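You operate a simulated robot arm through the tools that you are given. There is no shell and no other tool. Be economical: measure what you need, move in short steps, check, and stop when the job is done.

You are at the controls of a simulated robot arm. One attempt, no reset.

## Task
Check that the tester reports EMPTY at 4 bar with its port open.
Fine: Lay the orange lid in the tray, switch on, set the dial, press the test button, and turn the dial back to 0.

The check looks at the end state, three seconds after you hand in, the way a careful person would. Anything else that was tipped, shoved, dropped, spilled or broken makes it a failure. A push-on lid holds only when it is set on centred and level and pressed home; a screw cap is set on level and turned clockwise until tight.

## Robot
A 6-joint arm with a two-finger parallel gripper, fixed in place. Base frame: the origin is at the foot of the arm, x ahead of it, y to its left, z up; the work surface is at about z = 0. Units: mm, degrees, N and s.
With the tool pointing down near the work surface it reaches from about 140 to 580 mm from the base axis. Its first joint turns from -66.0 to 66.0 degrees. Payload 2.1 kg.
The tool frame sits at the grasp point between the pads (the TCP): z along the fingers, y along the line on which they close. The tips reach 30 mm beyond it. The gripper opens to 94 mm. The fingers are 28 mm wide and 10 mm thick; the gripper's body (50 by 96 mm) begins 55 mm behind the TCP.
Orientation is that of the tool frame in the base frame, as a unit quaternion [x, y, z, w]. With the fingers straight down and closing along the base's y, the tool's x points along the base's -x, its y along +y and its z along -z.

## Interface
- The arm moves only by the tool play_rows. Its argument "commands" is a list of rows, each a list of 3 entries, a list of its own where there are three numbers: the shift along the base's x, y, z in mm, then the turn, a rotation vector about the base's x, y, z in degrees, then the finger opening in mm, from 0 to 94. In form: [[[dx, dy, dz], [rx, ry, rz], jaw], ...]. A call has 1 to 12 rows; each row shifts and turns the commanded pose from where the row before left it. A row lasts 0.2 s, in which the tool goes at most 50 mm and 8.6 degrees; a call with a longer step from one row to the next is refused whole, and so is a gripper value outside its range. Where a pose cannot be reached the arm comes as near as it can. A force on the tool above 40 N (or 10 N above the force at the start of the call, whichever is more), or a blocked arm, ends the call early, and 0.2 s more pass. The fingers move at their own pace (about 72 mm/s each) and stop on an object; they squeeze with about 32 N. The grip force told is the motor's: it shows also when the fingers shut on nothing. Time passes only in rows, and 0.2 s behind the last, so rows that do not move let the fingers close. The reply holds the time, the measured pose of the TCP, the force on the tool along the base axes, the opening and the grip force, in the units named above and with some noise, with the torque about the TCP (base axes, N m) and any sound that the robot's microphone picked up.
- Cameras (640 x 400 px; columns grow to the right, rows downward): "scene" is fixed at [61.6, -366.7, 498.9]; the picture's right is [0.70, -0.71, 0.00], its down [-0.35, -0.34, -0.87] and it looks along [0.62, 0.61, -0.49] (base axes); focal length 270 px, centre (320, 200). "wrist" rides on the gripper at [76, 14, -103] in the tool frame; the picture's right is [-0.18, 0.98, 0.00], its down [-0.75, -0.14, -0.64] and it looks along [-0.63, -0.12, 0.77] (tool axes); focal length 243 px, centre (320, 200). There is no depth. A picture from a camera that has moved, and an enlarged one, comes with that camera's place and axes in the base frame and with its lens. The place of the scene camera against the robot may be out by one fixed shift of up to 18 mm in any direction.
- capture(camera): a new picture of that camera. No time passes.
- enlarge(camera, box): a new picture of the part [left, top, right, bottom] of that camera's present view, enlarged. No time passes.
- close_job(): hands the job in; it is judged then, once.

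Work in short steps. Places have to be worked out from the pictures, the camera data and where the tool is seen: move nearer, look again, correct. Check each grasp and each placing, and mend what went wrong. You have 120 turns and 84 pictures in all, those below and enlarged ones among them. Open the gripper and draw the arm clear of the work before you hand the job in, unless the task says otherwise; then end with one line.

The tools are called after "Call:" by a JSON object that holds its "method" and its "body". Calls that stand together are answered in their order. play_rows: Moves the arm, as the interface text tells. Its arguments: {"type":"object","properties":{"commands":{"type":"array"}},"required":["commands"]} The other tools are called the same way: capture (camera) takes a picture; enlarge (camera, box) takes an enlarged picture of a part of a camera's view; close_job () hands the job in.

At the start:

```text
clock: 0.0
tool_pos: [374.1, -56.1, 364.2]
tcp_rot: [0.0, 1.0, 0.0, 0.001]
contact_force: [-0.6, 0.2, 0.0]
torque: [-0.02, 0.02, 0.03]
width: 94.1
finger_force: 0.0
```

scene: 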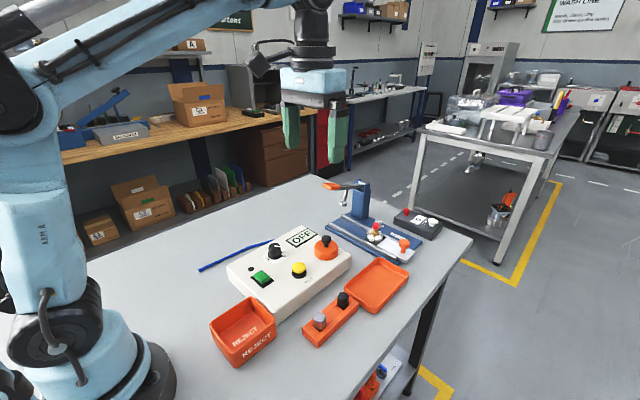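
wrist: 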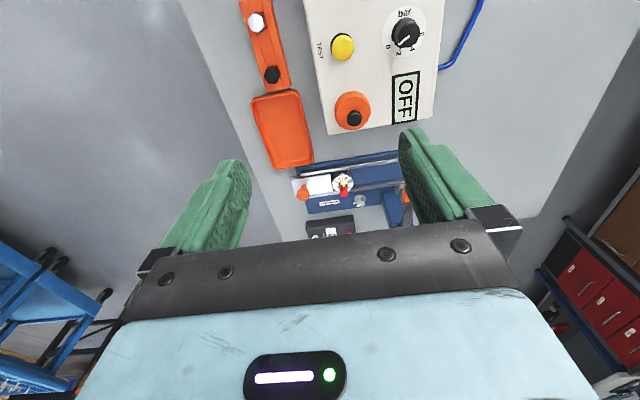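

I start with enlarged views of the tester in both cameras.

Call:
{"method": "enlarge", "body": {"camera": "scene", "box": [190, 170, 450, 370]}}

Call:
{"method": "enlarge", "body": {"camera": "wrist", "box": [220, 0, 480, 240]}}

```text
2.00 times, centred on (320, 270) of scene
camera zoom: at [61.6, -366.7, 498.9], right [0.7, -0.71, 0.0], down [-0.35, -0.34, -0.87], along [0.62, 0.61, -0.49], focal length 541 px, centre (320, 60)
```

zoom: 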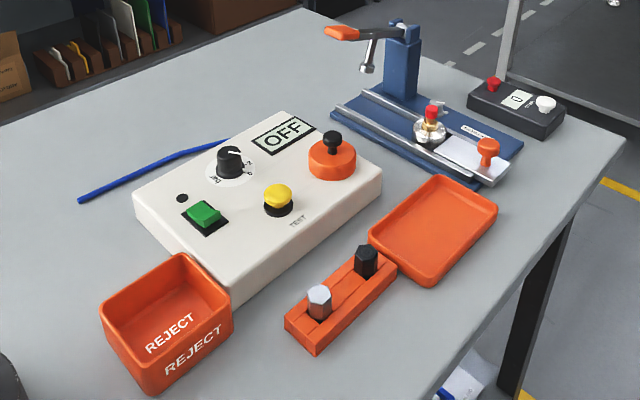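

```text
1.67 times, centred on (350, 120) of wrist
camera zoom: at [298.2, -43.1, 467.1], right [0.18, 0.98, 0.0], down [0.75, -0.14, 0.64], along [0.63, -0.12, -0.77], focal length 404 px, centre (270, 333)
```

zoom: 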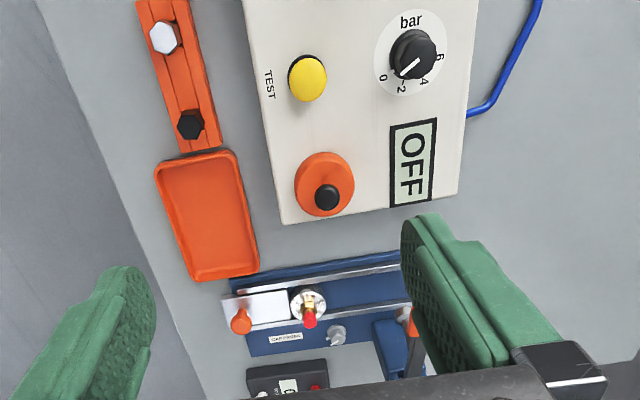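

The lid is the orange disc with the black knob, at about (448, -18). I'll back the arm off, staying high, to see the panel from a second angle and triangulate.

Call:
{"method": "play_rows", "body": {"commands": [[[-40, 8, 0], [0, 0, 0], 94], [[-40, 8, 0], [0, 0, 0], 94], [[-40, 8, 0], [0, 0, 0], 94], [[-34, 8, 0], [0, 0, 0], 94], [[0, 0, 0], [0, 0, 0], 94]]}}

Call:
{"method": "capture", "body": {"camera": "wrist"}}

```text
clock: 1.2
tool_pos: [220.4, -23.7, 363.3]
tcp_rot: [-0.001, 1.0, 0.002, 0.001]
contact_force: [0.2, 0.4, 0.2]
torque: [-0.02, 0.01, 0.02]
width: 94.0
finger_force: 0.1
```

```text
79 pictures are left
camera wrist: at [143.8, -10.7, 466.8], right [0.18, 0.98, 0.0], down [0.75, -0.14, 0.64], along [0.63, -0.12, -0.77], focal length 243 px, centre (320, 200)
```

wrist: 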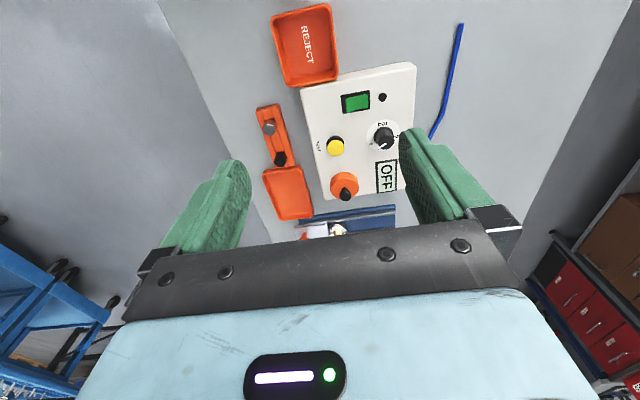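

The whole tester is in view now; I enlarge it for exact pixels.

Call:
{"method": "enlarge", "body": {"camera": "wrist", "box": [240, 0, 480, 240]}}

```text
1.67 times, centred on (360, 120) of wrist
camera zoom: at [143.8, -10.7, 466.8], right [0.18, 0.98, 0.0], down [0.75, -0.14, 0.64], along [0.63, -0.12, -0.77], focal length 404 px, centre (253, 333)
```

zoom: 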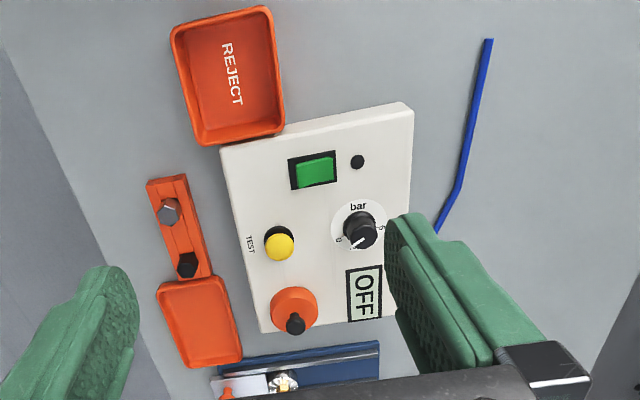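

Triangulated: panel top z≈38; lid knob at about (459, -17) with its top near z≈76; TEST at about (358, -22); dial at about (360, 69); switch at about (291, 25); tray centre at about (480, -152). I move over the lid to refine.

Call:
{"method": "play_rows", "body": {"commands": [[[36, 1, -32], [0, 0, 0], 94], [[36, 1, -32], [0, 0, 0], 94], [[36, 1, -32], [0, 0, 0], 94], [[36, 1, -32], [0, 0, 0], 94], [[36, 1, -32], [0, 0, 0], 94], [[36, 1, -32], [0, 0, 0], 60], [[0, 0, 0], [0, 0, 0], 60]]}}

Call:
{"method": "capture", "body": {"camera": "wrist"}}

Call:
{"method": "enlarge", "body": {"camera": "scene", "box": [270, 180, 430, 280]}}

```text
clock: 2.8
tool_pos: [435.0, -16.3, 170.8]
tcp_rot: [0.0, 1.0, 0.001, 0.001]
contact_force: [0.2, 0.7, -0.1]
torque: [0.04, 0.03, -0.02]
width: 60.0
finger_force: 0.1
```

```text
77 pictures are left
camera wrist: at [359.6, -1.9, 273.2], right [0.18, 0.98, 0.0], down [0.75, -0.14, 0.64], along [0.63, -0.12, -0.77], focal length 243 px, centre (320, 200)
```

wrist: 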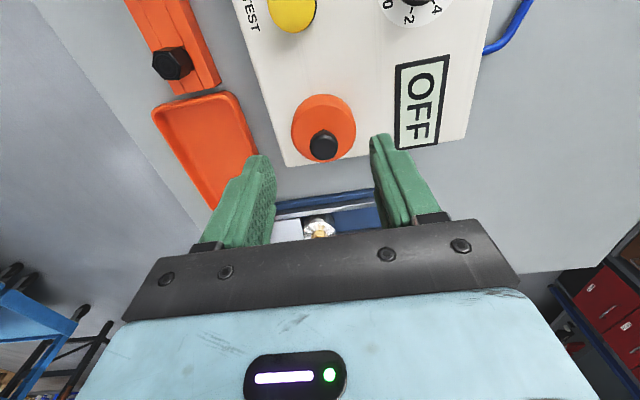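

```text
4.00 times, centred on (350, 230) of scene
camera zoom: at [61.6, -366.7, 498.9], right [0.7, -0.71, 0.0], down [-0.35, -0.34, -0.87], along [0.62, 0.61, -0.49], focal length 1081 px, centre (200, 80)
```

zoom: 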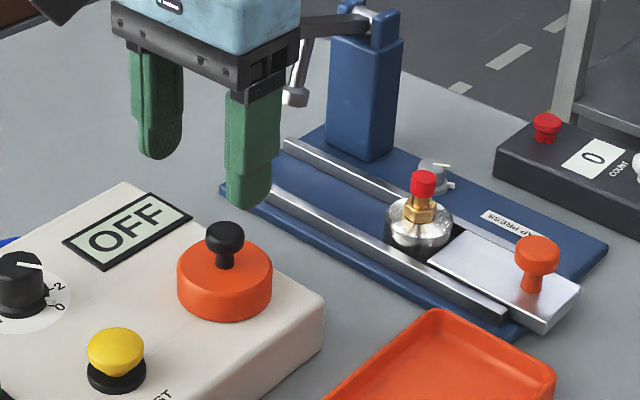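

The knob's ball centre is at about (460, -17, 74) and the lid top at about z≈58. I go down over the knob with the tips just above the lid, at TCP z≈92.

Call:
{"method": "play_rows", "body": {"commands": [[[25, -1, 0], [0, 0, 0], 60], [[0, 0, -35], [0, 0, 0], 60], [[0, 0, -25], [0, 0, 0], 60], [[0, 0, -19], [0, 0, 0], 60], [[0, 0, 0], [0, 0, 0], 60]]}}

Call:
{"method": "capture", "body": {"camera": "wrist"}}

Call:
{"method": "enlarge", "body": {"camera": "scene", "box": [270, 180, 430, 280]}}

```text
clock: 3.9
tool_pos: [461.0, -18.7, 94.6]
tcp_rot: [0.0, 1.0, 0.003, 0.001]
contact_force: [0.7, 0.5, 15.5]
torque: [0.43, 0.08, -0.01]
width: 59.7
finger_force: 0.0
stopped in row 5: the force on the tool passed its limit at 46 N (the readings are from after the stop); the commanded pose is now the measured one
```

```text
75 pictures are left
camera wrist: at [385.3, -5.4, 197.9], right [0.18, 0.98, 0.01], down [0.75, -0.14, 0.64], along [0.63, -0.11, -0.77], focal length 243 px, centre (320, 200)
```

wrist: 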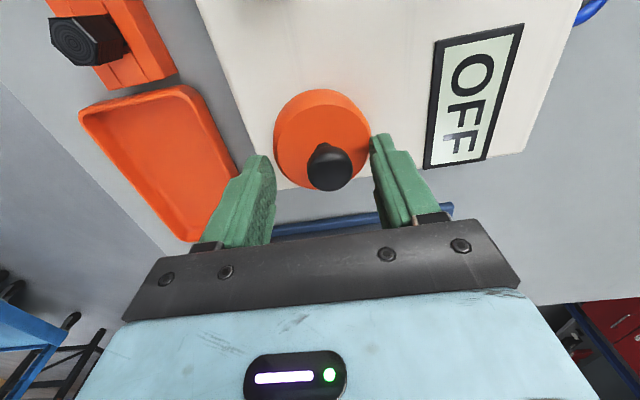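

```text
4.00 times, centred on (350, 230) of scene
camera zoom: at [61.5, -366.7, 498.9], right [0.7, -0.71, 0.0], down [-0.35, -0.34, -0.87], along [0.62, 0.61, -0.49], focal length 1081 px, centre (200, 80)
```

zoom: 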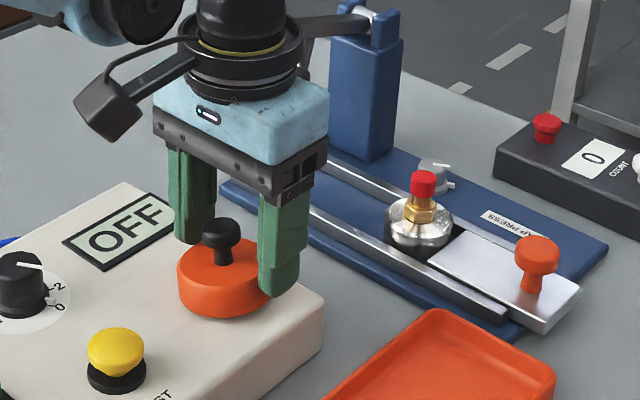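

The +y fingertip just touched the lid's rim, so the lid top is at z≈64. I lift 2.5 mm, shift +3 mm in y to centre on the knob, and close.

Call:
{"method": "play_rows", "body": {"commands": [[[0, 0, 2.5], [0, 0, 0], 60], [[0, 4, 0], [0, 0, 0], 60], [[0, 0, 0], [0, 0, 30], 0]]}}

```text
refused: row 3 steps farther than a row can; nothing moved
```

The call was refused because I put the jaw value in the wrong slot. I'm resending it with that fixed.

Call:
{"method": "play_rows", "body": {"commands": [[[0, 0, 2.5], [0, 0, 0], 60], [[0, 4, 0], [0, 0, 0], 60], [[0, 0, 0], [0, 0, 0], 30], [[0, 0, 0], [0, 0, 0], 10], [[0, 0, 0], [0, 0, 0], 10]]}}

Call:
{"method": "capture", "body": {"camera": "wrist"}}

```text
clock: 5.1
tool_pos: [461.5, -12.9, 97.1]
tcp_rot: [0.0, 1.0, 0.003, 0.001]
contact_force: [0.1, 4.9, 24.7]
torque: [-0.01, 0.23, 0.0]
width: 22.1
finger_force: 31.3
```

```text
73 pictures are left
camera wrist: at [385.6, -1.1, 200.4], right [0.18, 0.98, 0.01], down [0.75, -0.14, 0.64], along [0.63, -0.11, -0.77], focal length 243 px, centre (320, 200)
```

wrist: 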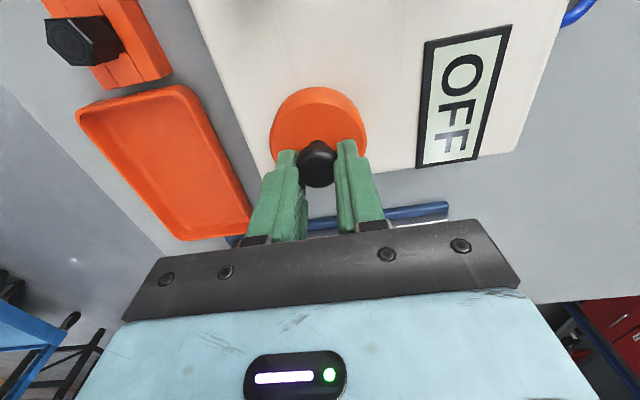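

I've gripped something 22 mm wide. There is some upward force on the tool, so I lift gently and watch.

Call:
{"method": "play_rows", "body": {"commands": [[[0, 0, 3], [0, 0, 0], 10], [[0, 0, 3], [0, 0, 0], 10], [[0, 0, 0], [0, 0, 0], 10]]}}

Call:
{"method": "enlarge", "body": {"camera": "scene", "box": [270, 180, 430, 280]}}

```text
clock: 5.9
tool_pos: [460.1, -13.7, 102.9]
tcp_rot: [0.0, 1.0, 0.003, 0.001]
contact_force: [0.3, 0.4, -1.9]
torque: [0.0, 0.0, 0.03]
width: 22.0
finger_force: 32.7
```

```text
4.00 times, centred on (350, 230) of scene
camera zoom: at [61.6, -366.7, 498.9], right [0.7, -0.71, 0.0], down [-0.35, -0.34, -0.87], along [0.62, 0.61, -0.49], focal length 1081 px, centre (200, 80)
```

zoom: 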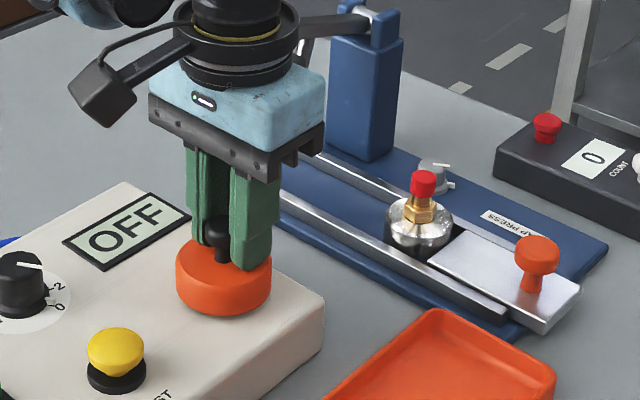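

The reading is now about the lid's weight, and the lid has come up. I keep raising it and check.

Call:
{"method": "play_rows", "body": {"commands": [[[0, 0, 8], [0, 0, 0], 10], [[0, 0, 15], [0, 0, 0], 10], [[0, 0, 20], [0, 0, 0], 10], [[0, 0, 0], [0, 0, 0], 10]]}}

Call:
{"method": "enlarge", "body": {"camera": "scene", "box": [270, 160, 430, 280]}}

Call:
{"method": "capture", "body": {"camera": "wrist"}}

```text
clock: 6.9
tool_pos: [460.7, -13.0, 146.1]
tcp_rot: [0.0, 1.0, 0.003, 0.0]
contact_force: [-0.2, 0.1, -0.5]
torque: [0.01, -0.04, 0.0]
width: 22.2
finger_force: 31.8
```

```text
3.33 times, centred on (350, 220) of scene
camera zoom: at [61.6, -366.7, 498.9], right [0.7, -0.71, 0.0], down [-0.35, -0.34, -0.87], along [0.62, 0.61, -0.49], focal length 901 px, centre (220, 133)
```

zoom: 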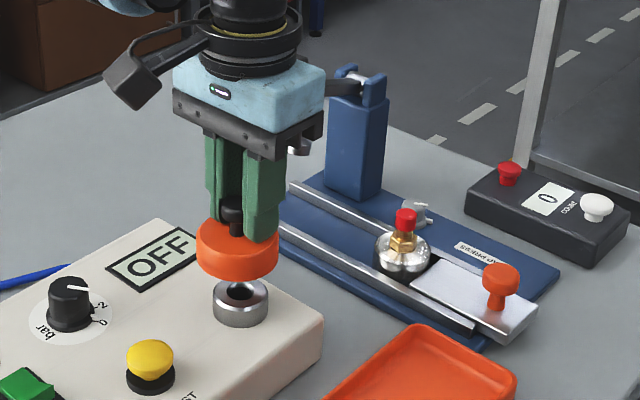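

```text
70 pictures are left
camera wrist: at [384.0, -0.3, 249.2], right [0.18, 0.98, 0.0], down [0.75, -0.14, 0.64], along [0.63, -0.11, -0.77], focal length 243 px, centre (320, 200)
```

wrist: 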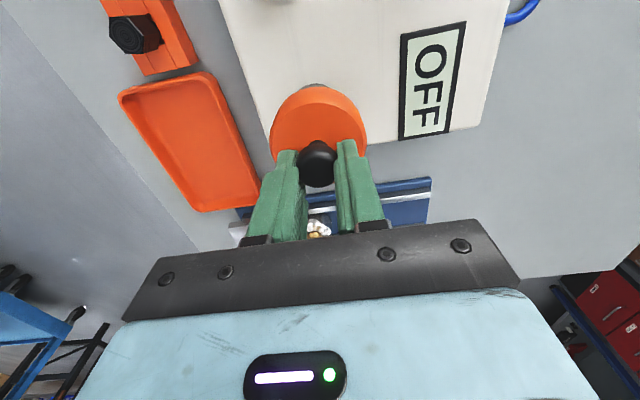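

The lid is off and the port's collar is exposed. The tray spans about x 418–562 and y -192…-103, so I carry the lid to (482, -148) at this height.

Call:
{"method": "play_rows", "body": {"commands": [[[7, -40, 5], [0, 0, 0], 10], [[7, -40, 0], [0, 0, 0], 10], [[7, -40, 0], [0, 0, 0], 10], [[0, -15, 0], [0, 0, 0], 10], [[0, 0, -30], [0, 0, 0], 10], [[0, 0, 0], [0, 0, 0], 10]]}}

Call:
{"method": "capture", "body": {"camera": "wrist"}}

Call:
{"method": "enlarge", "body": {"camera": "scene", "box": [290, 210, 450, 330]}}

```text
clock: 8.3
tool_pos: [482.7, -150.1, 120.5]
tcp_rot: [0.0, 1.0, 0.003, 0.001]
contact_force: [0.6, -0.5, -1.4]
torque: [0.02, -0.02, -0.03]
width: 22.1
finger_force: 32.0
```

```text
69 pictures are left
camera wrist: at [406.3, -136.4, 224.2], right [0.18, 0.98, 0.0], down [0.75, -0.14, 0.64], along [0.63, -0.11, -0.77], focal length 243 px, centre (320, 200)
```

wrist: 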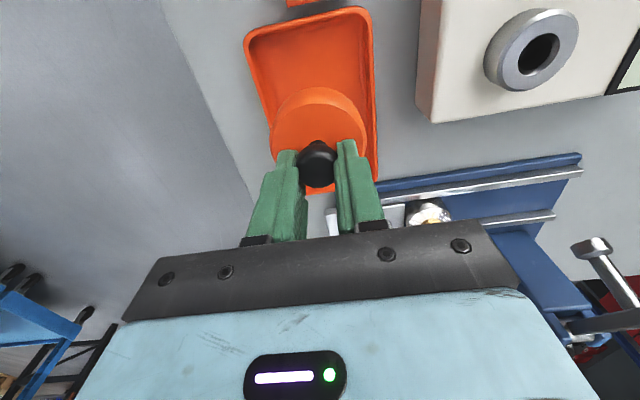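

```text
3.33 times, centred on (370, 270) of scene
camera zoom: at [61.6, -366.7, 498.9], right [0.7, -0.71, 0.0], down [-0.35, -0.34, -0.87], along [0.62, 0.61, -0.49], focal length 901 px, centre (153, -33)
```

zoom: 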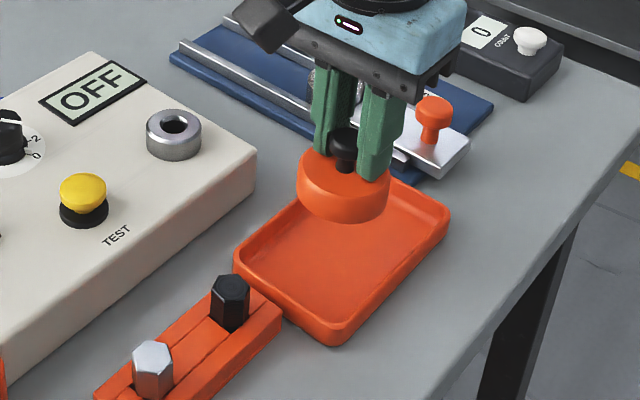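

The tray is confirmed around the lid (centre y≈-148). I lower until the lid rests on the floor, slowly at the end.

Call:
{"method": "play_rows", "body": {"commands": [[[0, 2, -25], [0, 0, 0], 10], [[0, 0, -20], [0, 0, 0], 10], [[0, 0, -7], [0, 0, 0], 10], [[0, 0, -3], [0, 0, 0], 10], [[0, 0, -2], [0, 0, 0], 10], [[0, 0, 0], [0, 0, 0], 10]]}}

Call:
{"method": "enlarge", "body": {"camera": "scene", "box": [290, 210, 450, 330]}}

```text
clock: 9.7
tool_pos: [482.9, -148.4, 63.6]
tcp_rot: [0.0, 1.0, 0.003, 0.001]
contact_force: [-0.5, -0.4, -0.9]
torque: [-0.02, 0.02, -0.02]
width: 21.9
finger_force: 31.6
```

```text
3.33 times, centred on (370, 270) of scene
camera zoom: at [61.6, -366.7, 498.9], right [0.7, -0.71, 0.0], down [-0.35, -0.34, -0.87], along [0.62, 0.61, -0.49], focal length 901 px, centre (153, -33)
```

zoom: 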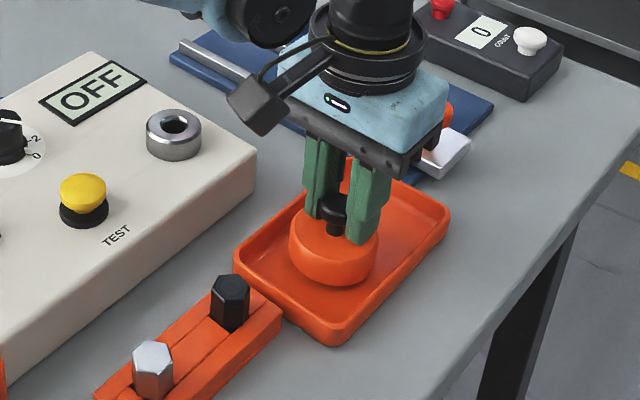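

No contact yet, so I continue down in small steps.

Call:
{"method": "play_rows", "body": {"commands": [[[0, 0, -3], [0, 0, 0], 10], [[0, 0, -2], [0, 0, 0], 10], [[0, 0, -2], [0, 0, 0], 10], [[0, 0, -2], [0, 0, 0], 10], [[0, 0, 0], [0, 0, 0], 10]]}}

```text
clock: 10.9
tool_pos: [483.6, -147.6, 55.4]
tcp_rot: [0.0, 1.0, 0.002, 0.002]
contact_force: [0.6, 0.3, 11.2]
torque: [-0.25, 0.13, 0.03]
width: 21.9
finger_force: 31.3
```

The lid is touching the floor at 11 N, so I open the gripper and look.

Call:
{"method": "play_rows", "body": {"commands": [[[0, 0, 0], [0, 0, 0], 24], [[0, 0, 0], [0, 0, 0], 34], [[0, 0, 0], [0, 0, 0], 44], [[0, 0, 20], [0, 0, 0], 44], [[0, 0, 40], [0, 0, 0], 44], [[0, 0, 40], [0, 0, 0], 44], [[0, 0, 0], [0, 0, 0], 44]]}}

Call:
{"method": "enlarge", "body": {"camera": "scene", "box": [290, 210, 450, 330]}}

```text
clock: 12.5
tool_pos: [481.8, -148.9, 156.5]
tcp_rot: [0.0, 1.0, 0.003, 0.001]
contact_force: [0.0, -0.7, 0.2]
torque: [-0.01, 0.01, -0.02]
width: 44.0
finger_force: 0.1
```

```text
3.33 times, centred on (370, 270) of scene
camera zoom: at [61.6, -366.7, 498.9], right [0.7, -0.71, 0.0], down [-0.35, -0.34, -0.87], along [0.62, 0.61, -0.49], focal length 901 px, centre (153, -33)
```

zoom: 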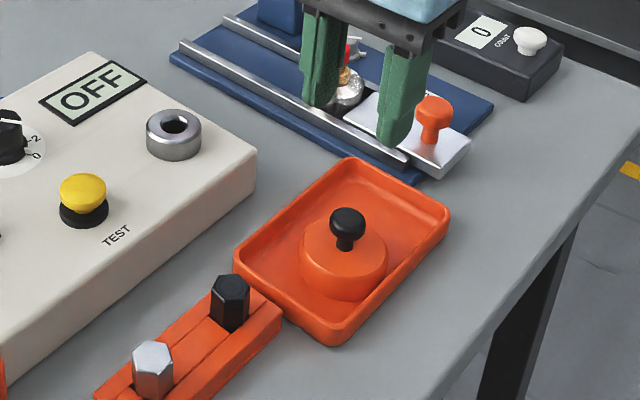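

The lid lies flat in the tray. Next I move up and over for a close view of the switch and dial.

Call:
{"method": "play_rows", "body": {"commands": [[[-36, 25, 5], [0, 0, 0], 20], [[-36, 25, 5], [0, 0, 0], 0], [[-36, 25, 5], [0, 0, 0], 0], [[-36, 25, 5], [0, 0, 0], 0], [[-36, 25, 0], [0, 0, 0], 0], [[-36, 25, 0], [0, 0, 0], 0], [[-20, 20, 0], [0, 0, 0], 0], [[0, 0, 0], [0, 0, 0], 0]]}}

Call:
{"method": "capture", "body": {"camera": "wrist"}}

```text
clock: 14.3
tool_pos: [244.0, 23.6, 177.3]
tcp_rot: [0.0, 1.0, 0.003, 0.001]
contact_force: [1.0, -0.4, 0.3]
torque: [-0.01, 0.03, 0.0]
width: 0.1
finger_force: 31.9
```

```text
65 pictures are left
camera wrist: at [167.9, 36.2, 279.5], right [0.18, 0.98, 0.0], down [0.75, -0.14, 0.64], along [0.63, -0.11, -0.77], focal length 243 px, centre (320, 200)
```

wrist: 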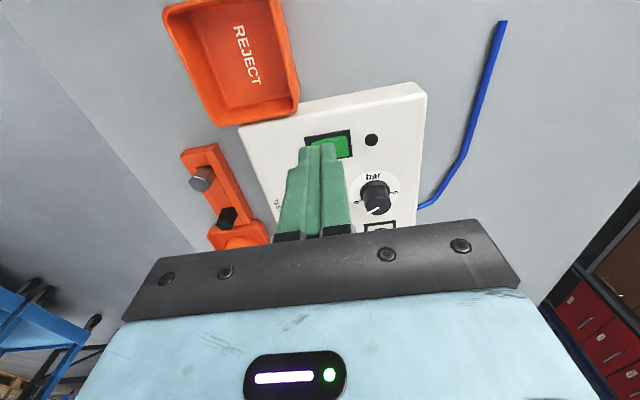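

Call:
{"method": "enlarge", "body": {"camera": "wrist", "box": [270, 100, 430, 220]}}

Call:
{"method": "enlarge", "body": {"camera": "scene", "box": [230, 225, 350, 305]}}

```text
3.33 times, centred on (350, 160) of wrist
camera zoom: at [167.9, 36.2, 279.5], right [0.18, 0.98, 0.0], down [0.75, -0.14, 0.64], along [0.63, -0.11, -0.77], focal length 809 px, centre (220, 333)
```

zoom: 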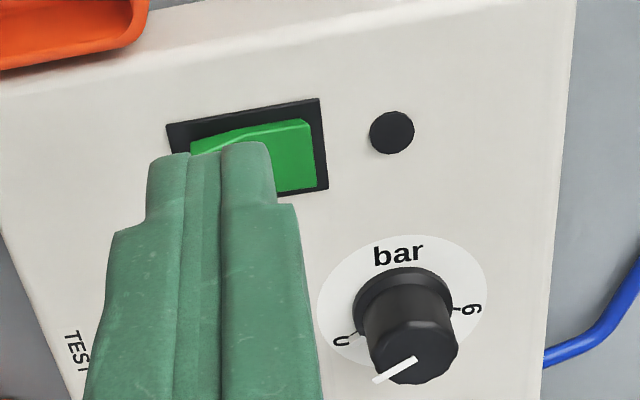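

```text
5.00 times, centred on (290, 265) of scene
camera zoom: at [61.6, -366.7, 498.9], right [0.7, -0.71, 0.0], down [-0.35, -0.34, -0.87], along [0.62, 0.61, -0.49], focal length 1351 px, centre (470, -125)
```

zoom: 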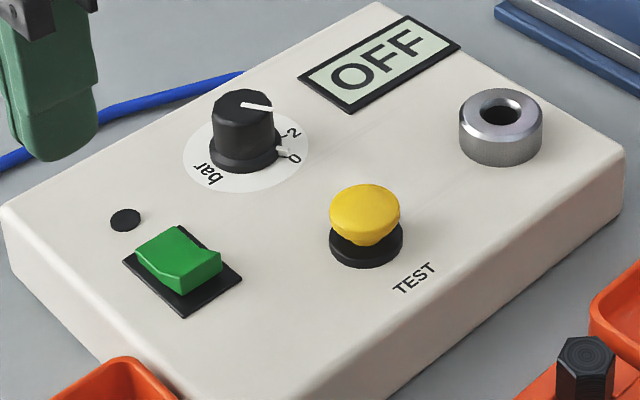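

The rocker's long axis runs along y, with the -y end apparently raised. I shift sideways for an unobstructed view.

Call:
{"method": "play_rows", "body": {"commands": [[[0, 35, -10], [0, 0, 0], 0], [[0, 30, -10], [0, 0, 0], 0], [[0, 0, 0], [0, 0, 0], 0]]}}

Call:
{"method": "enlarge", "body": {"camera": "wrist", "box": [200, 80, 400, 230]}}

```text
clock: 15.1
tool_pos: [246.5, 85.3, 156.8]
tcp_rot: [0.0, 1.0, 0.003, 0.001]
contact_force: [0.2, 0.2, -0.7]
torque: [-0.01, 0.02, 0.02]
width: 0.1
finger_force: 31.9
```

```text
2.67 times, centred on (300, 155) of wrist
camera zoom: at [170.4, 98.9, 259.4], right [0.18, 0.98, 0.0], down [0.75, -0.14, 0.64], along [0.63, -0.11, -0.77], focal length 647 px, centre (373, 320)
```

zoom: 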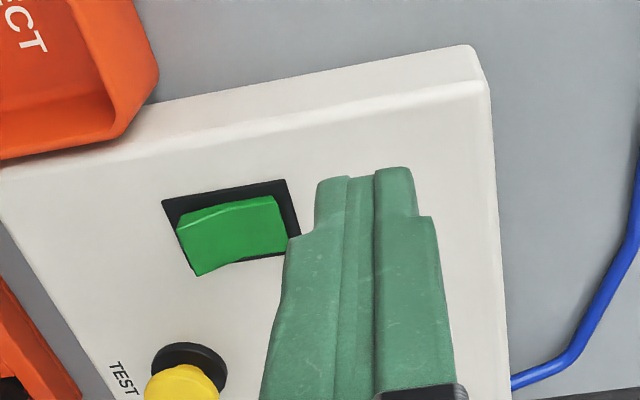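

The -y end is clearly raised: the bezel spans y -0.5…48, x 277–302, and the raised end is at about (290, 5), z≈50. With the fingers closed I go above that end, aiming for TCP (290, 4, 95).

Call:
{"method": "play_rows", "body": {"commands": [[[22, -40, 0], [0, 0, 0], 0], [[22, -41, 0], [0, 0, 0], 0], [[0, 0, -30], [0, 0, 0], 0], [[0, 0, -32], [0, 0, 0], 0], [[0, 0, 0], [0, 0, 0], 0]]}}

Call:
{"method": "enlarge", "body": {"camera": "scene", "box": [230, 225, 350, 305]}}

Call:
{"method": "capture", "body": {"camera": "wrist"}}

```text
clock: 16.3
tool_pos: [289.5, 6.5, 94.6]
tcp_rot: [0.001, 1.0, 0.002, 0.001]
contact_force: [-0.4, 0.9, -0.2]
torque: [0.0, 0.01, 0.0]
width: 0.0
finger_force: 32.3
```

```text
5.00 times, centred on (290, 265) of scene
camera zoom: at [61.6, -366.7, 498.9], right [0.7, -0.71, 0.0], down [-0.35, -0.34, -0.87], along [0.62, 0.61, -0.49], focal length 1351 px, centre (470, -125)
```

zoom: 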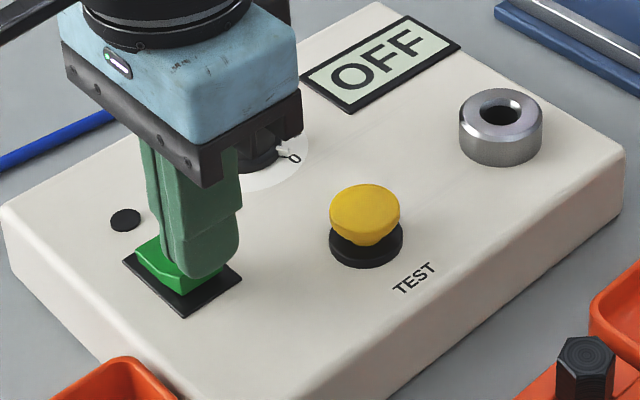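

```text
60 pictures are left
camera wrist: at [214.2, 19.1, 197.2], right [0.18, 0.98, 0.0], down [0.75, -0.14, 0.64], along [0.63, -0.11, -0.77], focal length 243 px, centre (320, 200)
```

wrist: 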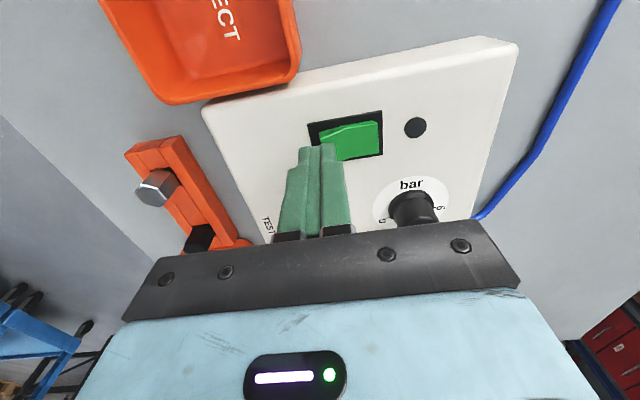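

The fingers are over the -y end. I press down in small steps.

Call:
{"method": "play_rows", "body": {"commands": [[[0, -2, -4], [0, 0, 0], 0], [[0, 0, -3], [0, 0, 0], 0], [[0, 0, -3], [0, 0, 0], 0], [[0, 0, -2], [0, 0, 0], 0], [[0, 0, 0], [0, 0, 0], 0]]}}

Call:
{"method": "enlarge", "body": {"camera": "scene", "box": [230, 225, 350, 305]}}

```text
clock: 17.5
tool_pos: [290.5, 5.4, 81.0]
tcp_rot: [-0.001, 1.0, 0.002, 0.0]
contact_force: [-0.9, 1.9, 23.8]
torque: [0.08, 0.07, 0.0]
width: 0.6
finger_force: 32.1
```

```text
5.00 times, centred on (290, 265) of scene
camera zoom: at [61.5, -366.7, 498.9], right [0.7, -0.71, 0.0], down [-0.35, -0.34, -0.87], along [0.62, 0.61, -0.49], focal length 1351 px, centre (470, -125)
```

zoom: 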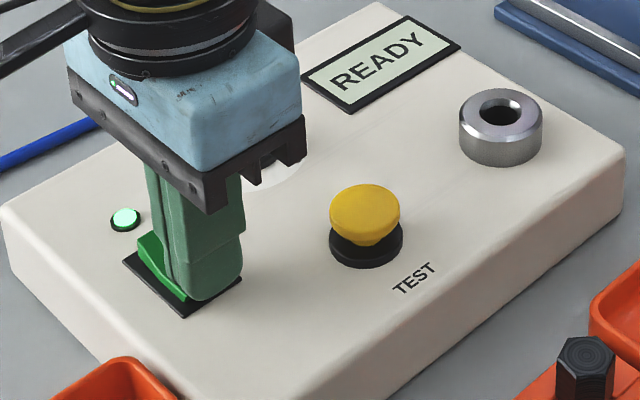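

The display reads READY and the lamp is lit. I lift off and move to view the dial.

Call:
{"method": "play_rows", "body": {"commands": [[[0, 0, 20], [0, 0, 0], 0], [[0, 0, 40], [0, 0, 0], 0], [[30, 15, 0], [0, 0, 0], 0], [[0, 0, 0], [0, 0, 0], 0]]}}

Call:
{"method": "capture", "body": {"camera": "wrist"}}

Call:
{"method": "enlarge", "body": {"camera": "wrist", "box": [330, 60, 490, 180]}}

```text
clock: 18.5
tool_pos: [319.1, 17.7, 141.6]
tcp_rot: [0.0, 1.0, 0.003, 0.001]
contact_force: [0.7, -1.0, 0.8]
torque: [-0.01, -0.04, 0.0]
width: 0.0
finger_force: 32.1
```

```text
58 pictures are left
camera wrist: at [242.7, 30.9, 244.8], right [0.18, 0.98, 0.0], down [0.75, -0.14, 0.64], along [0.63, -0.11, -0.77], focal length 243 px, centre (320, 200)
```

wrist: 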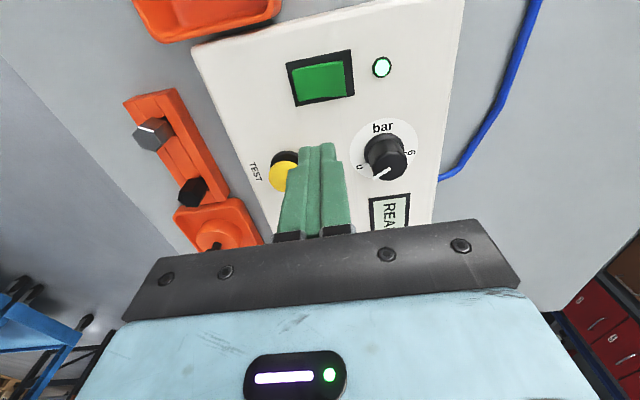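

```text
3.33 times, centred on (410, 120) of wrist
camera zoom: at [242.7, 30.9, 244.8], right [0.18, 0.98, 0.0], down [0.75, -0.14, 0.64], along [0.63, -0.11, -0.77], focal length 809 px, centre (20, 467)
```

zoom: 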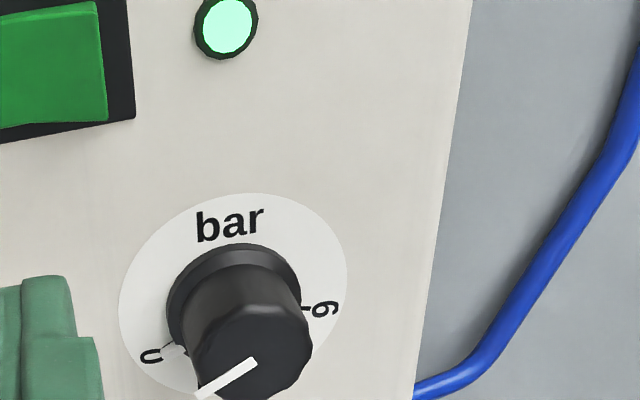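

The dial is at about (362, 70) with its top at z≈70, and the pointer is at 0 (bearing -61°). The labels sit at roughly -61, -16, 27 and 73°, so going from 0 to 4 bar is about +90° about z. I move above it with yaw -45° and the jaw open.

Call:
{"method": "play_rows", "body": {"commands": [[[7.2, 8.7, 0], [0, 0, -7.5], 60], [[7.2, 8.7, 0], [0, 0, -7.5], 60], [[7.2, 8.7, 0], [0, 0, -7.5], 60], [[7.2, 8.7, 0], [0, 0, -7.5], 60], [[7.2, 8.7, 0], [0, 0, -7.5], 60], [[7.2, 8.7, 0], [0, 0, -7.5], 60], [[0, 0, 0], [0, 0, 0], 60]]}}

Call:
{"method": "capture", "body": {"camera": "wrist"}}

```text
clock: 20.1
tool_pos: [364.2, 71.5, 140.6]
tcp_rot: [0.384, 0.923, 0.002, 0.002]
contact_force: [-0.6, 0.2, 0.5]
torque: [0.0, -0.01, -0.02]
width: 60.2
finger_force: 0.1
```

```text
56 pictures are left
camera wrist: at [319.7, 134.8, 242.9], right [0.83, 0.56, 0.0], down [0.43, -0.63, 0.64], along [0.37, -0.53, -0.77], focal length 243 px, centre (320, 200)
```

wrist: 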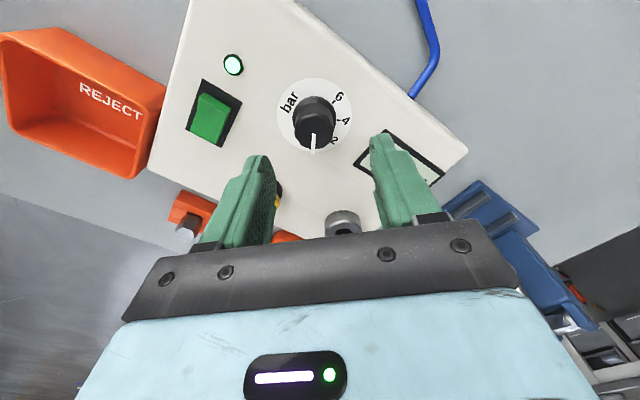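

The knob centre reads (360.5, 70.7). I correct by -3 mm in x and descend around it.

Call:
{"method": "play_rows", "body": {"commands": [[[-3, -1, -20], [0, 0, 0], 60], [[0, 0, -20], [0, 0, 0], 60], [[0, 0, -12], [0, 0, 0], 60], [[0, 0, -7], [0, 0, 0], 60], [[0, 0, 0], [0, 0, 0], 60]]}}

Call:
{"method": "capture", "body": {"camera": "wrist"}}

Call:
{"method": "enlarge", "body": {"camera": "scene", "box": [230, 205, 350, 285]}}

```text
clock: 21.3
tool_pos: [361.3, 69.5, 81.0]
tcp_rot: [0.382, 0.924, 0.002, 0.003]
contact_force: [0.3, 0.7, -0.1]
torque: [-0.03, 0.02, 0.0]
width: 60.0
finger_force: 0.0
```

```text
55 pictures are left
camera wrist: at [317.3, 132.9, 183.8], right [0.82, 0.57, 0.0], down [0.43, -0.63, 0.64], along [0.37, -0.53, -0.77], focal length 243 px, centre (320, 200)
```

wrist: 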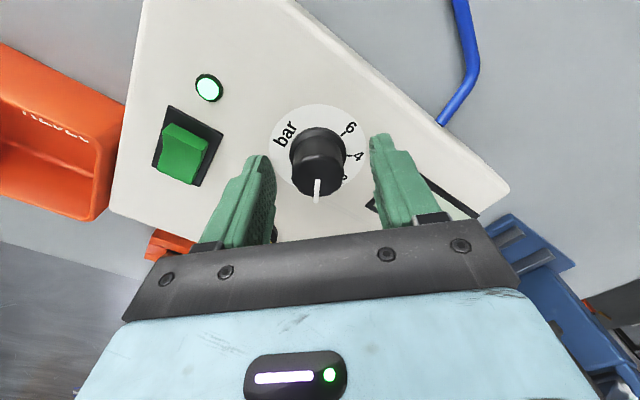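

```text
5.00 times, centred on (290, 245) of scene
camera zoom: at [61.6, -366.7, 498.9], right [0.7, -0.71, 0.0], down [-0.35, -0.34, -0.87], along [0.62, 0.61, -0.49], focal length 1351 px, centre (470, -25)
```

zoom: 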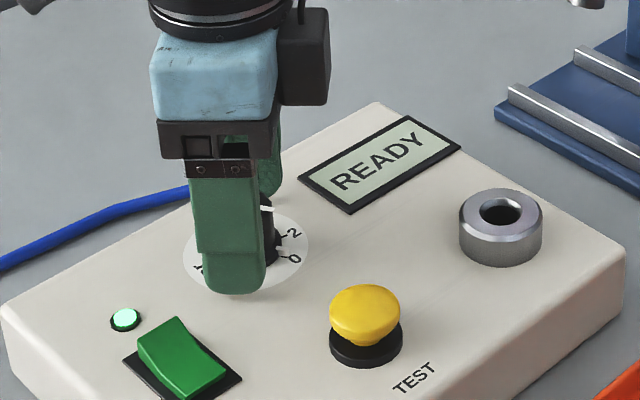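

The knob sits centred between the fingers, so I close on it.

Call:
{"method": "play_rows", "body": {"commands": [[[0, 0, 0], [0, 0, 0], 40], [[0, 0, 0], [0, 0, 0], 20], [[0, 0, 0], [0, 0, 0], 20]]}}

```text
clock: 22.1
tool_pos: [359.8, 68.8, 81.9]
tcp_rot: [0.383, 0.924, 0.0, 0.001]
contact_force: [-8.3, -8.2, -3.4]
torque: [-0.69, 0.55, -0.02]
width: 31.2
finger_force: 44.9
```

A lateral reaction of about -8/-8 N shows the centre is slightly off along the closing line. I nudge 1 mm to relieve it.

Call:
{"method": "play_rows", "body": {"commands": [[[-0.8, -0.8, 0], [0, 0, 0], 20], [[0, 0, 0], [0, 0, 0], 20]]}}

```text
clock: 22.7
tool_pos: [361.4, 69.2, 80.9]
tcp_rot: [0.383, 0.924, 0.0, 0.002]
contact_force: [-6.2, -10.4, 3.6]
torque: [-0.49, 0.98, 0.01]
width: 31.4
finger_force: 45.3
```

Call:
{"method": "play_rows", "body": {"commands": [[[-1, -1, 0], [0, 0, 0], 20], [[0, 0, 0], [0, 0, 0], 20]]}}

```text
clock: 23.3
tool_pos: [360.7, 68.8, 81.2]
tcp_rot: [0.383, 0.924, 0.002, 0.003]
contact_force: [4.9, -11.2, -0.1]
torque: [-0.12, 1.0, 0.0]
width: 31.4
finger_force: 45.1
```

The forces are small now. I turn the dial by +24° and check it follows.

Call:
{"method": "play_rows", "body": {"commands": [[[0, 0, 0], [0, 0, 8], 20], [[0, 0, 0], [0, 0, 8], 20], [[0, 0, 0], [0, 0, 8], 20], [[0, 0, 0], [0, 0, 0], 20]]}}

Call:
{"method": "capture", "body": {"camera": "wrist"}}

```text
clock: 24.3
tool_pos: [361.1, 69.8, 80.4]
tcp_rot: [0.181, 0.984, 0.005, 0.002]
contact_force: [14.1, 6.9, -1.0]
torque: [-0.71, -0.58, 0.0]
width: 31.0
finger_force: 44.7
```

```text
53 pictures are left
camera wrist: at [293.1, 108.6, 183.9], right [0.52, 0.85, 0.01], down [0.65, -0.4, 0.64], along [0.55, -0.33, -0.77], focal length 243 px, centre (320, 200)
```

wrist: 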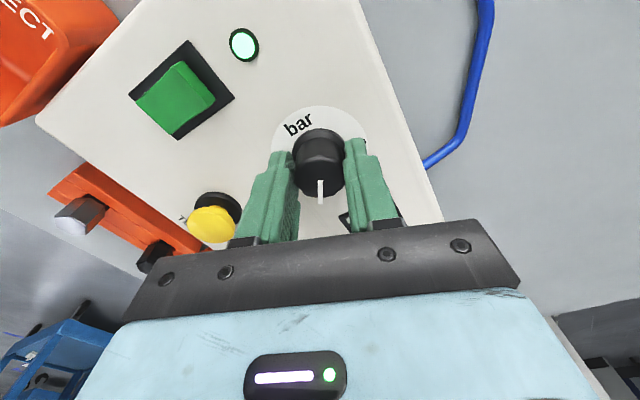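

The pointer follows the gripper. I continue by another 64°, with a tiny relief shift.

Call:
{"method": "play_rows", "body": {"commands": [[[1, 0.5, 0], [0, 0, 8], 20], [[0, 0, 0], [0, 0, 8], 20], [[0, 0, 0], [0, 0, 8], 20], [[0, 0, 0], [0, 0, 8], 20], [[0, 0, 0], [0, 0, 8], 20], [[0, 0, 0], [0, 0, 8], 20], [[0, 0, 0], [0, 0, 8], 20], [[0, 0, 0], [0, 0, 8], 20], [[0, 0, 0], [0, 0, 0], 20]]}}

Call:
{"method": "capture", "body": {"camera": "wrist"}}

Call:
{"method": "enlarge", "body": {"camera": "scene", "box": [230, 205, 350, 285]}}

```text
clock: 26.3
tool_pos: [359.4, 70.2, 81.8]
tcp_rot: [-0.368, 0.93, 0.002, -0.002]
contact_force: [-5.6, -10.7, -4.0]
torque: [0.24, -0.94, 0.01]
width: 31.1
finger_force: 45.0
```

```text
52 pictures are left
camera wrist: at [295.0, 26.9, 184.5], right [-0.54, 0.84, 0.0], down [0.65, 0.41, 0.64], along [0.54, 0.35, -0.77], focal length 243 px, centre (320, 200)
```

wrist: 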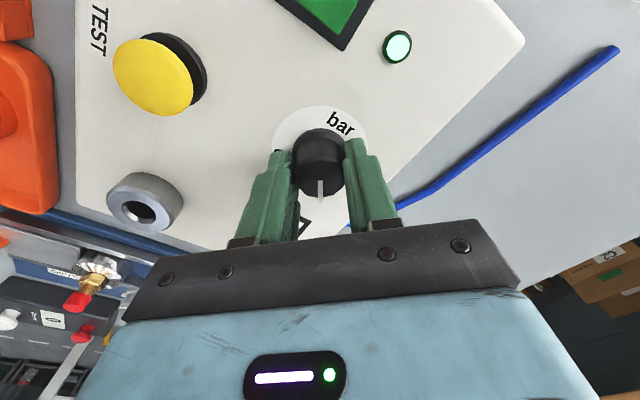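

```text
5.00 times, centred on (290, 245) of scene
camera zoom: at [61.6, -366.7, 498.9], right [0.7, -0.71, 0.0], down [-0.35, -0.34, -0.87], along [0.62, 0.61, -0.49], focal length 1351 px, centre (470, -25)
```

zoom: 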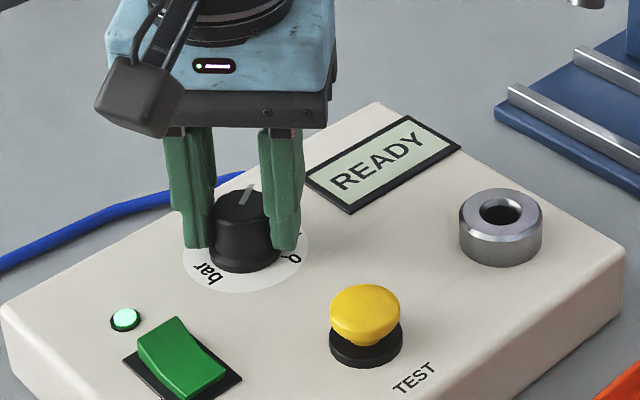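

Turned about 88°. I release, lift, and check the pointer against the 4 mark.

Call:
{"method": "play_rows", "body": {"commands": [[[0, 0, 0], [0, 0, 0], 45], [[0, 0, 0], [0, 0, 0], 60], [[0, 0, 20], [0, 0, 0], 60], [[0, 0, 40], [0, 0, 0], 60], [[0, 0, 0], [0, 0, 0], 60]]}}

Call:
{"method": "enlarge", "body": {"camera": "wrist", "box": [240, 70, 400, 190]}}

Call:
{"method": "enlarge", "body": {"camera": "scene", "box": [250, 220, 310, 260]}}

```text
clock: 27.5
tool_pos: [357.1, 67.6, 142.6]
tcp_rot: [-0.366, 0.93, 0.003, 0.0]
contact_force: [-0.4, 0.7, -0.5]
torque: [0.02, -0.01, -0.01]
width: 59.9
finger_force: 0.1
```

```text
3.33 times, centred on (320, 130) of wrist
camera zoom: at [292.6, 24.8, 244.1], right [-0.54, 0.84, 0.0], down [0.65, 0.41, 0.64], along [0.54, 0.35, -0.77], focal length 809 px, centre (320, 433)
```

zoom: 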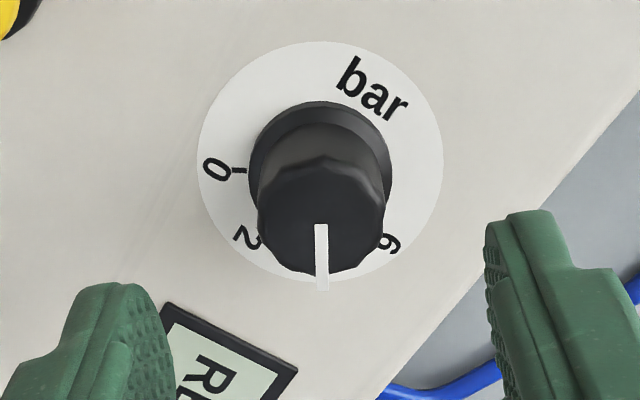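

```text
10.00 times, centred on (280, 240) of scene
camera zoom: at [61.6, -366.7, 498.9], right [0.7, -0.71, 0.0], down [-0.35, -0.34, -0.87], along [0.62, 0.61, -0.49], focal length 2703 px, centre (720, -200)
```

zoom: 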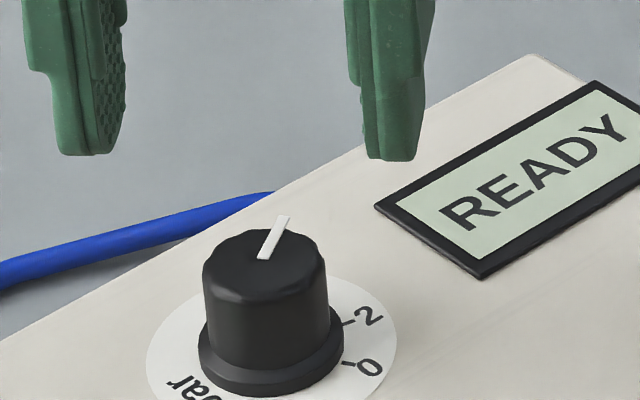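

The pointer is near 4 but the label is hidden. I move the camera to nearly straight above the dial to read it without parallax.

Call:
{"method": "play_rows", "body": {"commands": [[[20, 13, 10], [0, 0, 0], 60], [[20, 13, 10], [0, 0, 0], 60], [[15, 10, 10], [0, 0, 0], 60], [[0, 0, 0], [0, 0, 0], 60]]}}

Call:
{"method": "enlarge", "body": {"camera": "wrist", "box": [260, 0, 380, 90]}}

```text
clock: 28.5
tool_pos: [415.6, 104.6, 170.4]
tcp_rot: [-0.366, 0.931, 0.003, 0.0]
contact_force: [0.5, 0.0, 0.3]
torque: [0.0, 0.05, 0.0]
width: 59.9
finger_force: 0.1
```

```text
4.44 times, centred on (320, 45) of wrist
camera zoom: at [350.9, 61.4, 273.7], right [-0.54, 0.84, 0.0], down [0.65, 0.41, 0.64], along [0.54, 0.35, -0.77], focal length 1078 px, centre (320, 889)
```

zoom: 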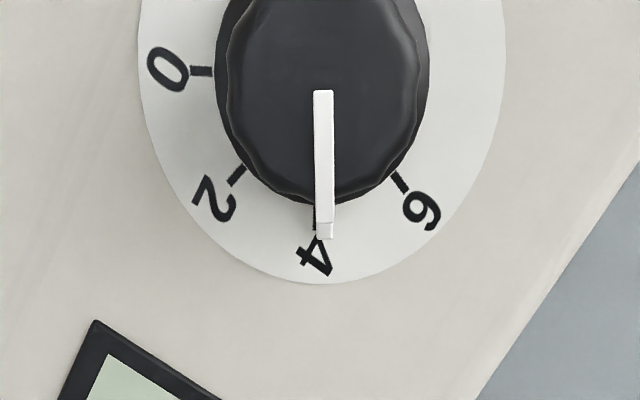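

The pointer reads about 33° and the 4 tick is at 30.5–31°, so it is roughly 0.1 bar past. I'll re-grip and trim by -2.5°.

Call:
{"method": "play_rows", "body": {"commands": [[[-20, -13, -10], [0, 0, 0], 60], [[-20, -13, -10], [0, 0, 0], 60], [[-14, -8.5, -10], [0, 0, 0], 60], [[0, 0, -30], [0, 0, 0], 60], [[0, 0, -22], [0, 0, 0], 60], [[0, 0, -7], [0, 0, 0], 60], [[0, 0, 0], [0, 0, 0], 60]]}}

Call:
{"method": "play_rows", "body": {"commands": [[[0, 0, 0], [0, 0, 0], 40], [[0, 0, 0], [0, 0, 0], 20], [[0, 0, 0], [0, 0, 0], 20]]}}

```text
clock: 30.1
tool_pos: [360.9, 71.9, 85.1]
tcp_rot: [-0.366, 0.931, 0.002, 0.0]
contact_force: [-0.2, 0.2, 0.5]
torque: [0.0, -0.01, -0.01]
width: 60.1
finger_force: 0.0
```

```text
clock: 30.9
tool_pos: [360.1, 70.9, 85.2]
tcp_rot: [-0.366, 0.931, 0.001, 0.001]
contact_force: [6.2, -5.1, -5.1]
torque: [-0.22, -0.45, 0.01]
width: 31.0
finger_force: 45.0
```

Gripped cleanly. I trim by -2.5°, release, lift, and look from above again.

Call:
{"method": "play_rows", "body": {"commands": [[[0, 0, 0], [0, 0, -2.5], 20], [[0, 0, 0], [0, 0, 0], 20], [[0, 0, 0], [0, 0, 0], 45], [[0, 0, 0], [0, 0, 0], 60], [[0, 0, 20], [0, 0, 0], 60], [[0, 0, 35], [0, 0, 0], 60], [[20, 13, 10], [0, 0, 0], 60], [[20, 13, 10], [0, 0, 0], 60], [[18, 10, 10], [0, 0, 0], 60], [[0, 0, 0], [0, 0, 0], 60]]}}

Call:
{"method": "enlarge", "body": {"camera": "wrist", "box": [260, 0, 380, 90]}}

```text
clock: 33.1
tool_pos: [420.9, 107.7, 168.4]
tcp_rot: [-0.346, 0.938, 0.002, 0.0]
contact_force: [-0.5, -0.1, -1.3]
torque: [-0.03, 0.0, 0.0]
width: 60.0
finger_force: 0.0
```

```text
4.44 times, centred on (320, 45) of wrist
camera zoom: at [354.6, 67.6, 271.8], right [-0.5, 0.87, 0.0], down [0.67, 0.38, 0.64], along [0.55, 0.32, -0.77], focal length 1078 px, centre (320, 889)
```

zoom: 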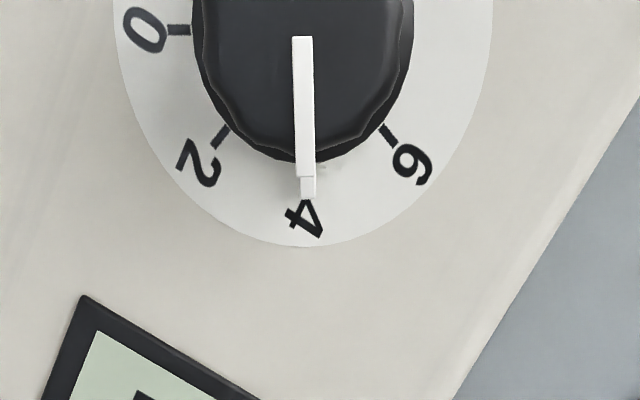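

The pointer now lines up with 4. I go over the TEST button at about (358, -22) with the fingers closed.

Call:
{"method": "play_rows", "body": {"commands": [[[-16, -32, 0], [0, 0, 0], 0], [[-16, -32, 0], [0, 0, 0], 0], [[-16, -32, 0], [0, 0, 0], 0], [[-15, -34, -18], [0, 0, 0], 0], [[0, 0, 0], [0, 0, 0], 0]]}}

Call:
{"method": "capture", "body": {"camera": "wrist"}}

Call:
{"method": "enlarge", "body": {"camera": "scene", "box": [230, 205, 350, 285]}}

```text
clock: 34.3
tool_pos: [355.6, -23.7, 148.6]
tcp_rot: [-0.346, 0.938, 0.002, 0.0]
contact_force: [-0.2, 0.4, -0.8]
torque: [0.03, -0.02, 0.03]
width: 0.0
finger_force: 31.7
```

```text
46 pictures are left
camera wrist: at [288.0, -64.5, 252.2], right [-0.5, 0.87, 0.0], down [0.67, 0.38, 0.64], along [0.55, 0.32, -0.77], focal length 243 px, centre (320, 200)
```

wrist: 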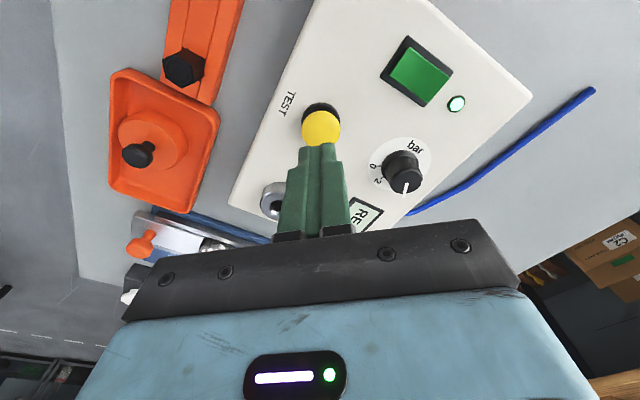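

```text
5.00 times, centred on (290, 245) of scene
camera zoom: at [61.6, -366.7, 498.9], right [0.7, -0.71, 0.0], down [-0.35, -0.34, -0.87], along [0.62, 0.61, -0.49], focal length 1351 px, centre (470, -25)
```

zoom: 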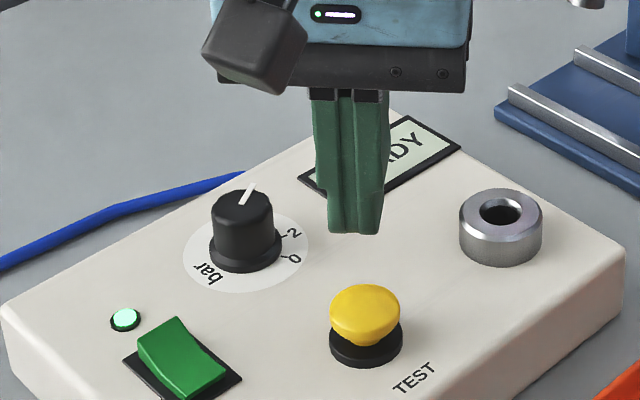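

The button is at about (357, -23), directly below. I descend to just above it and then press in small steps.

Call:
{"method": "play_rows", "body": {"commands": [[[1, 0, -25], [0, 0, 0], 0], [[0, 0, -20], [0, 0, 0], 0], [[0, 0, -5], [0, 0, 0], 0], [[0, 0, -3], [0, 0, 0], 0], [[0, 0, -2], [0, 0, 0], 0], [[0, 0, 0], [0, 0, 0], 0]]}}

Call:
{"method": "enlarge", "body": {"camera": "scene", "box": [230, 205, 350, 285]}}

```text
clock: 35.7
tool_pos: [358.0, -23.8, 95.9]
tcp_rot: [-0.346, 0.938, 0.003, -0.001]
contact_force: [-3.5, -0.4, 2.4]
torque: [-0.06, 0.08, -0.05]
width: 0.0
finger_force: 31.8
```

```text
5.00 times, centred on (290, 245) of scene
camera zoom: at [61.6, -366.7, 498.9], right [0.7, -0.71, 0.0], down [-0.35, -0.34, -0.87], along [0.62, 0.61, -0.49], focal length 1351 px, centre (470, -25)
```

zoom: 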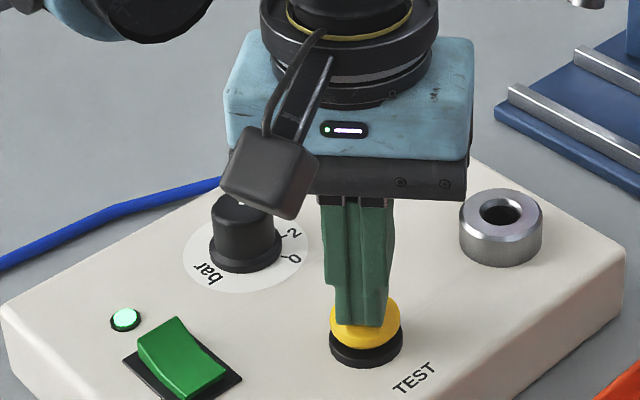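

The tips are touching the button. I press further.

Call:
{"method": "play_rows", "body": {"commands": [[[0, 0, -2], [0, 0, 0], 0], [[0, 0, -2], [0, 0, 0], 0], [[0, 0, 0], [0, 0, 0], 0]]}}

Call:
{"method": "enlarge", "body": {"camera": "wrist", "box": [260, 60, 440, 240]}}

```text
clock: 36.5
tool_pos: [358.1, -22.5, 90.8]
tcp_rot: [-0.346, 0.938, 0.003, 0.001]
contact_force: [1.6, 5.6, 21.0]
torque: [0.03, 0.18, -0.17]
width: 0.3
finger_force: 31.7
heard: click
```

```text
2.22 times, centred on (350, 150) of wrist
camera zoom: at [290.8, -62.7, 194.4], right [-0.5, 0.87, 0.01], down [0.67, 0.38, 0.64], along [0.56, 0.32, -0.77], focal length 539 px, centre (253, 311)
```

zoom: 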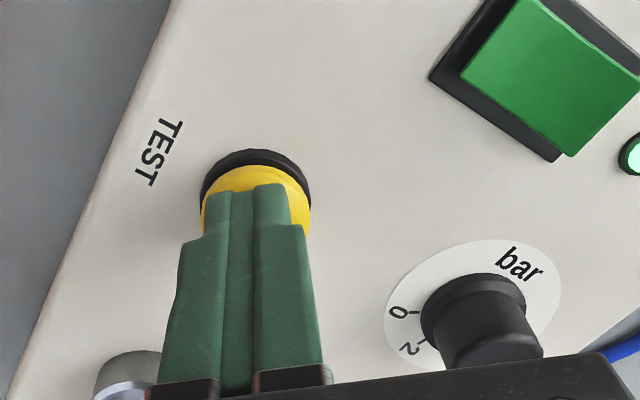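

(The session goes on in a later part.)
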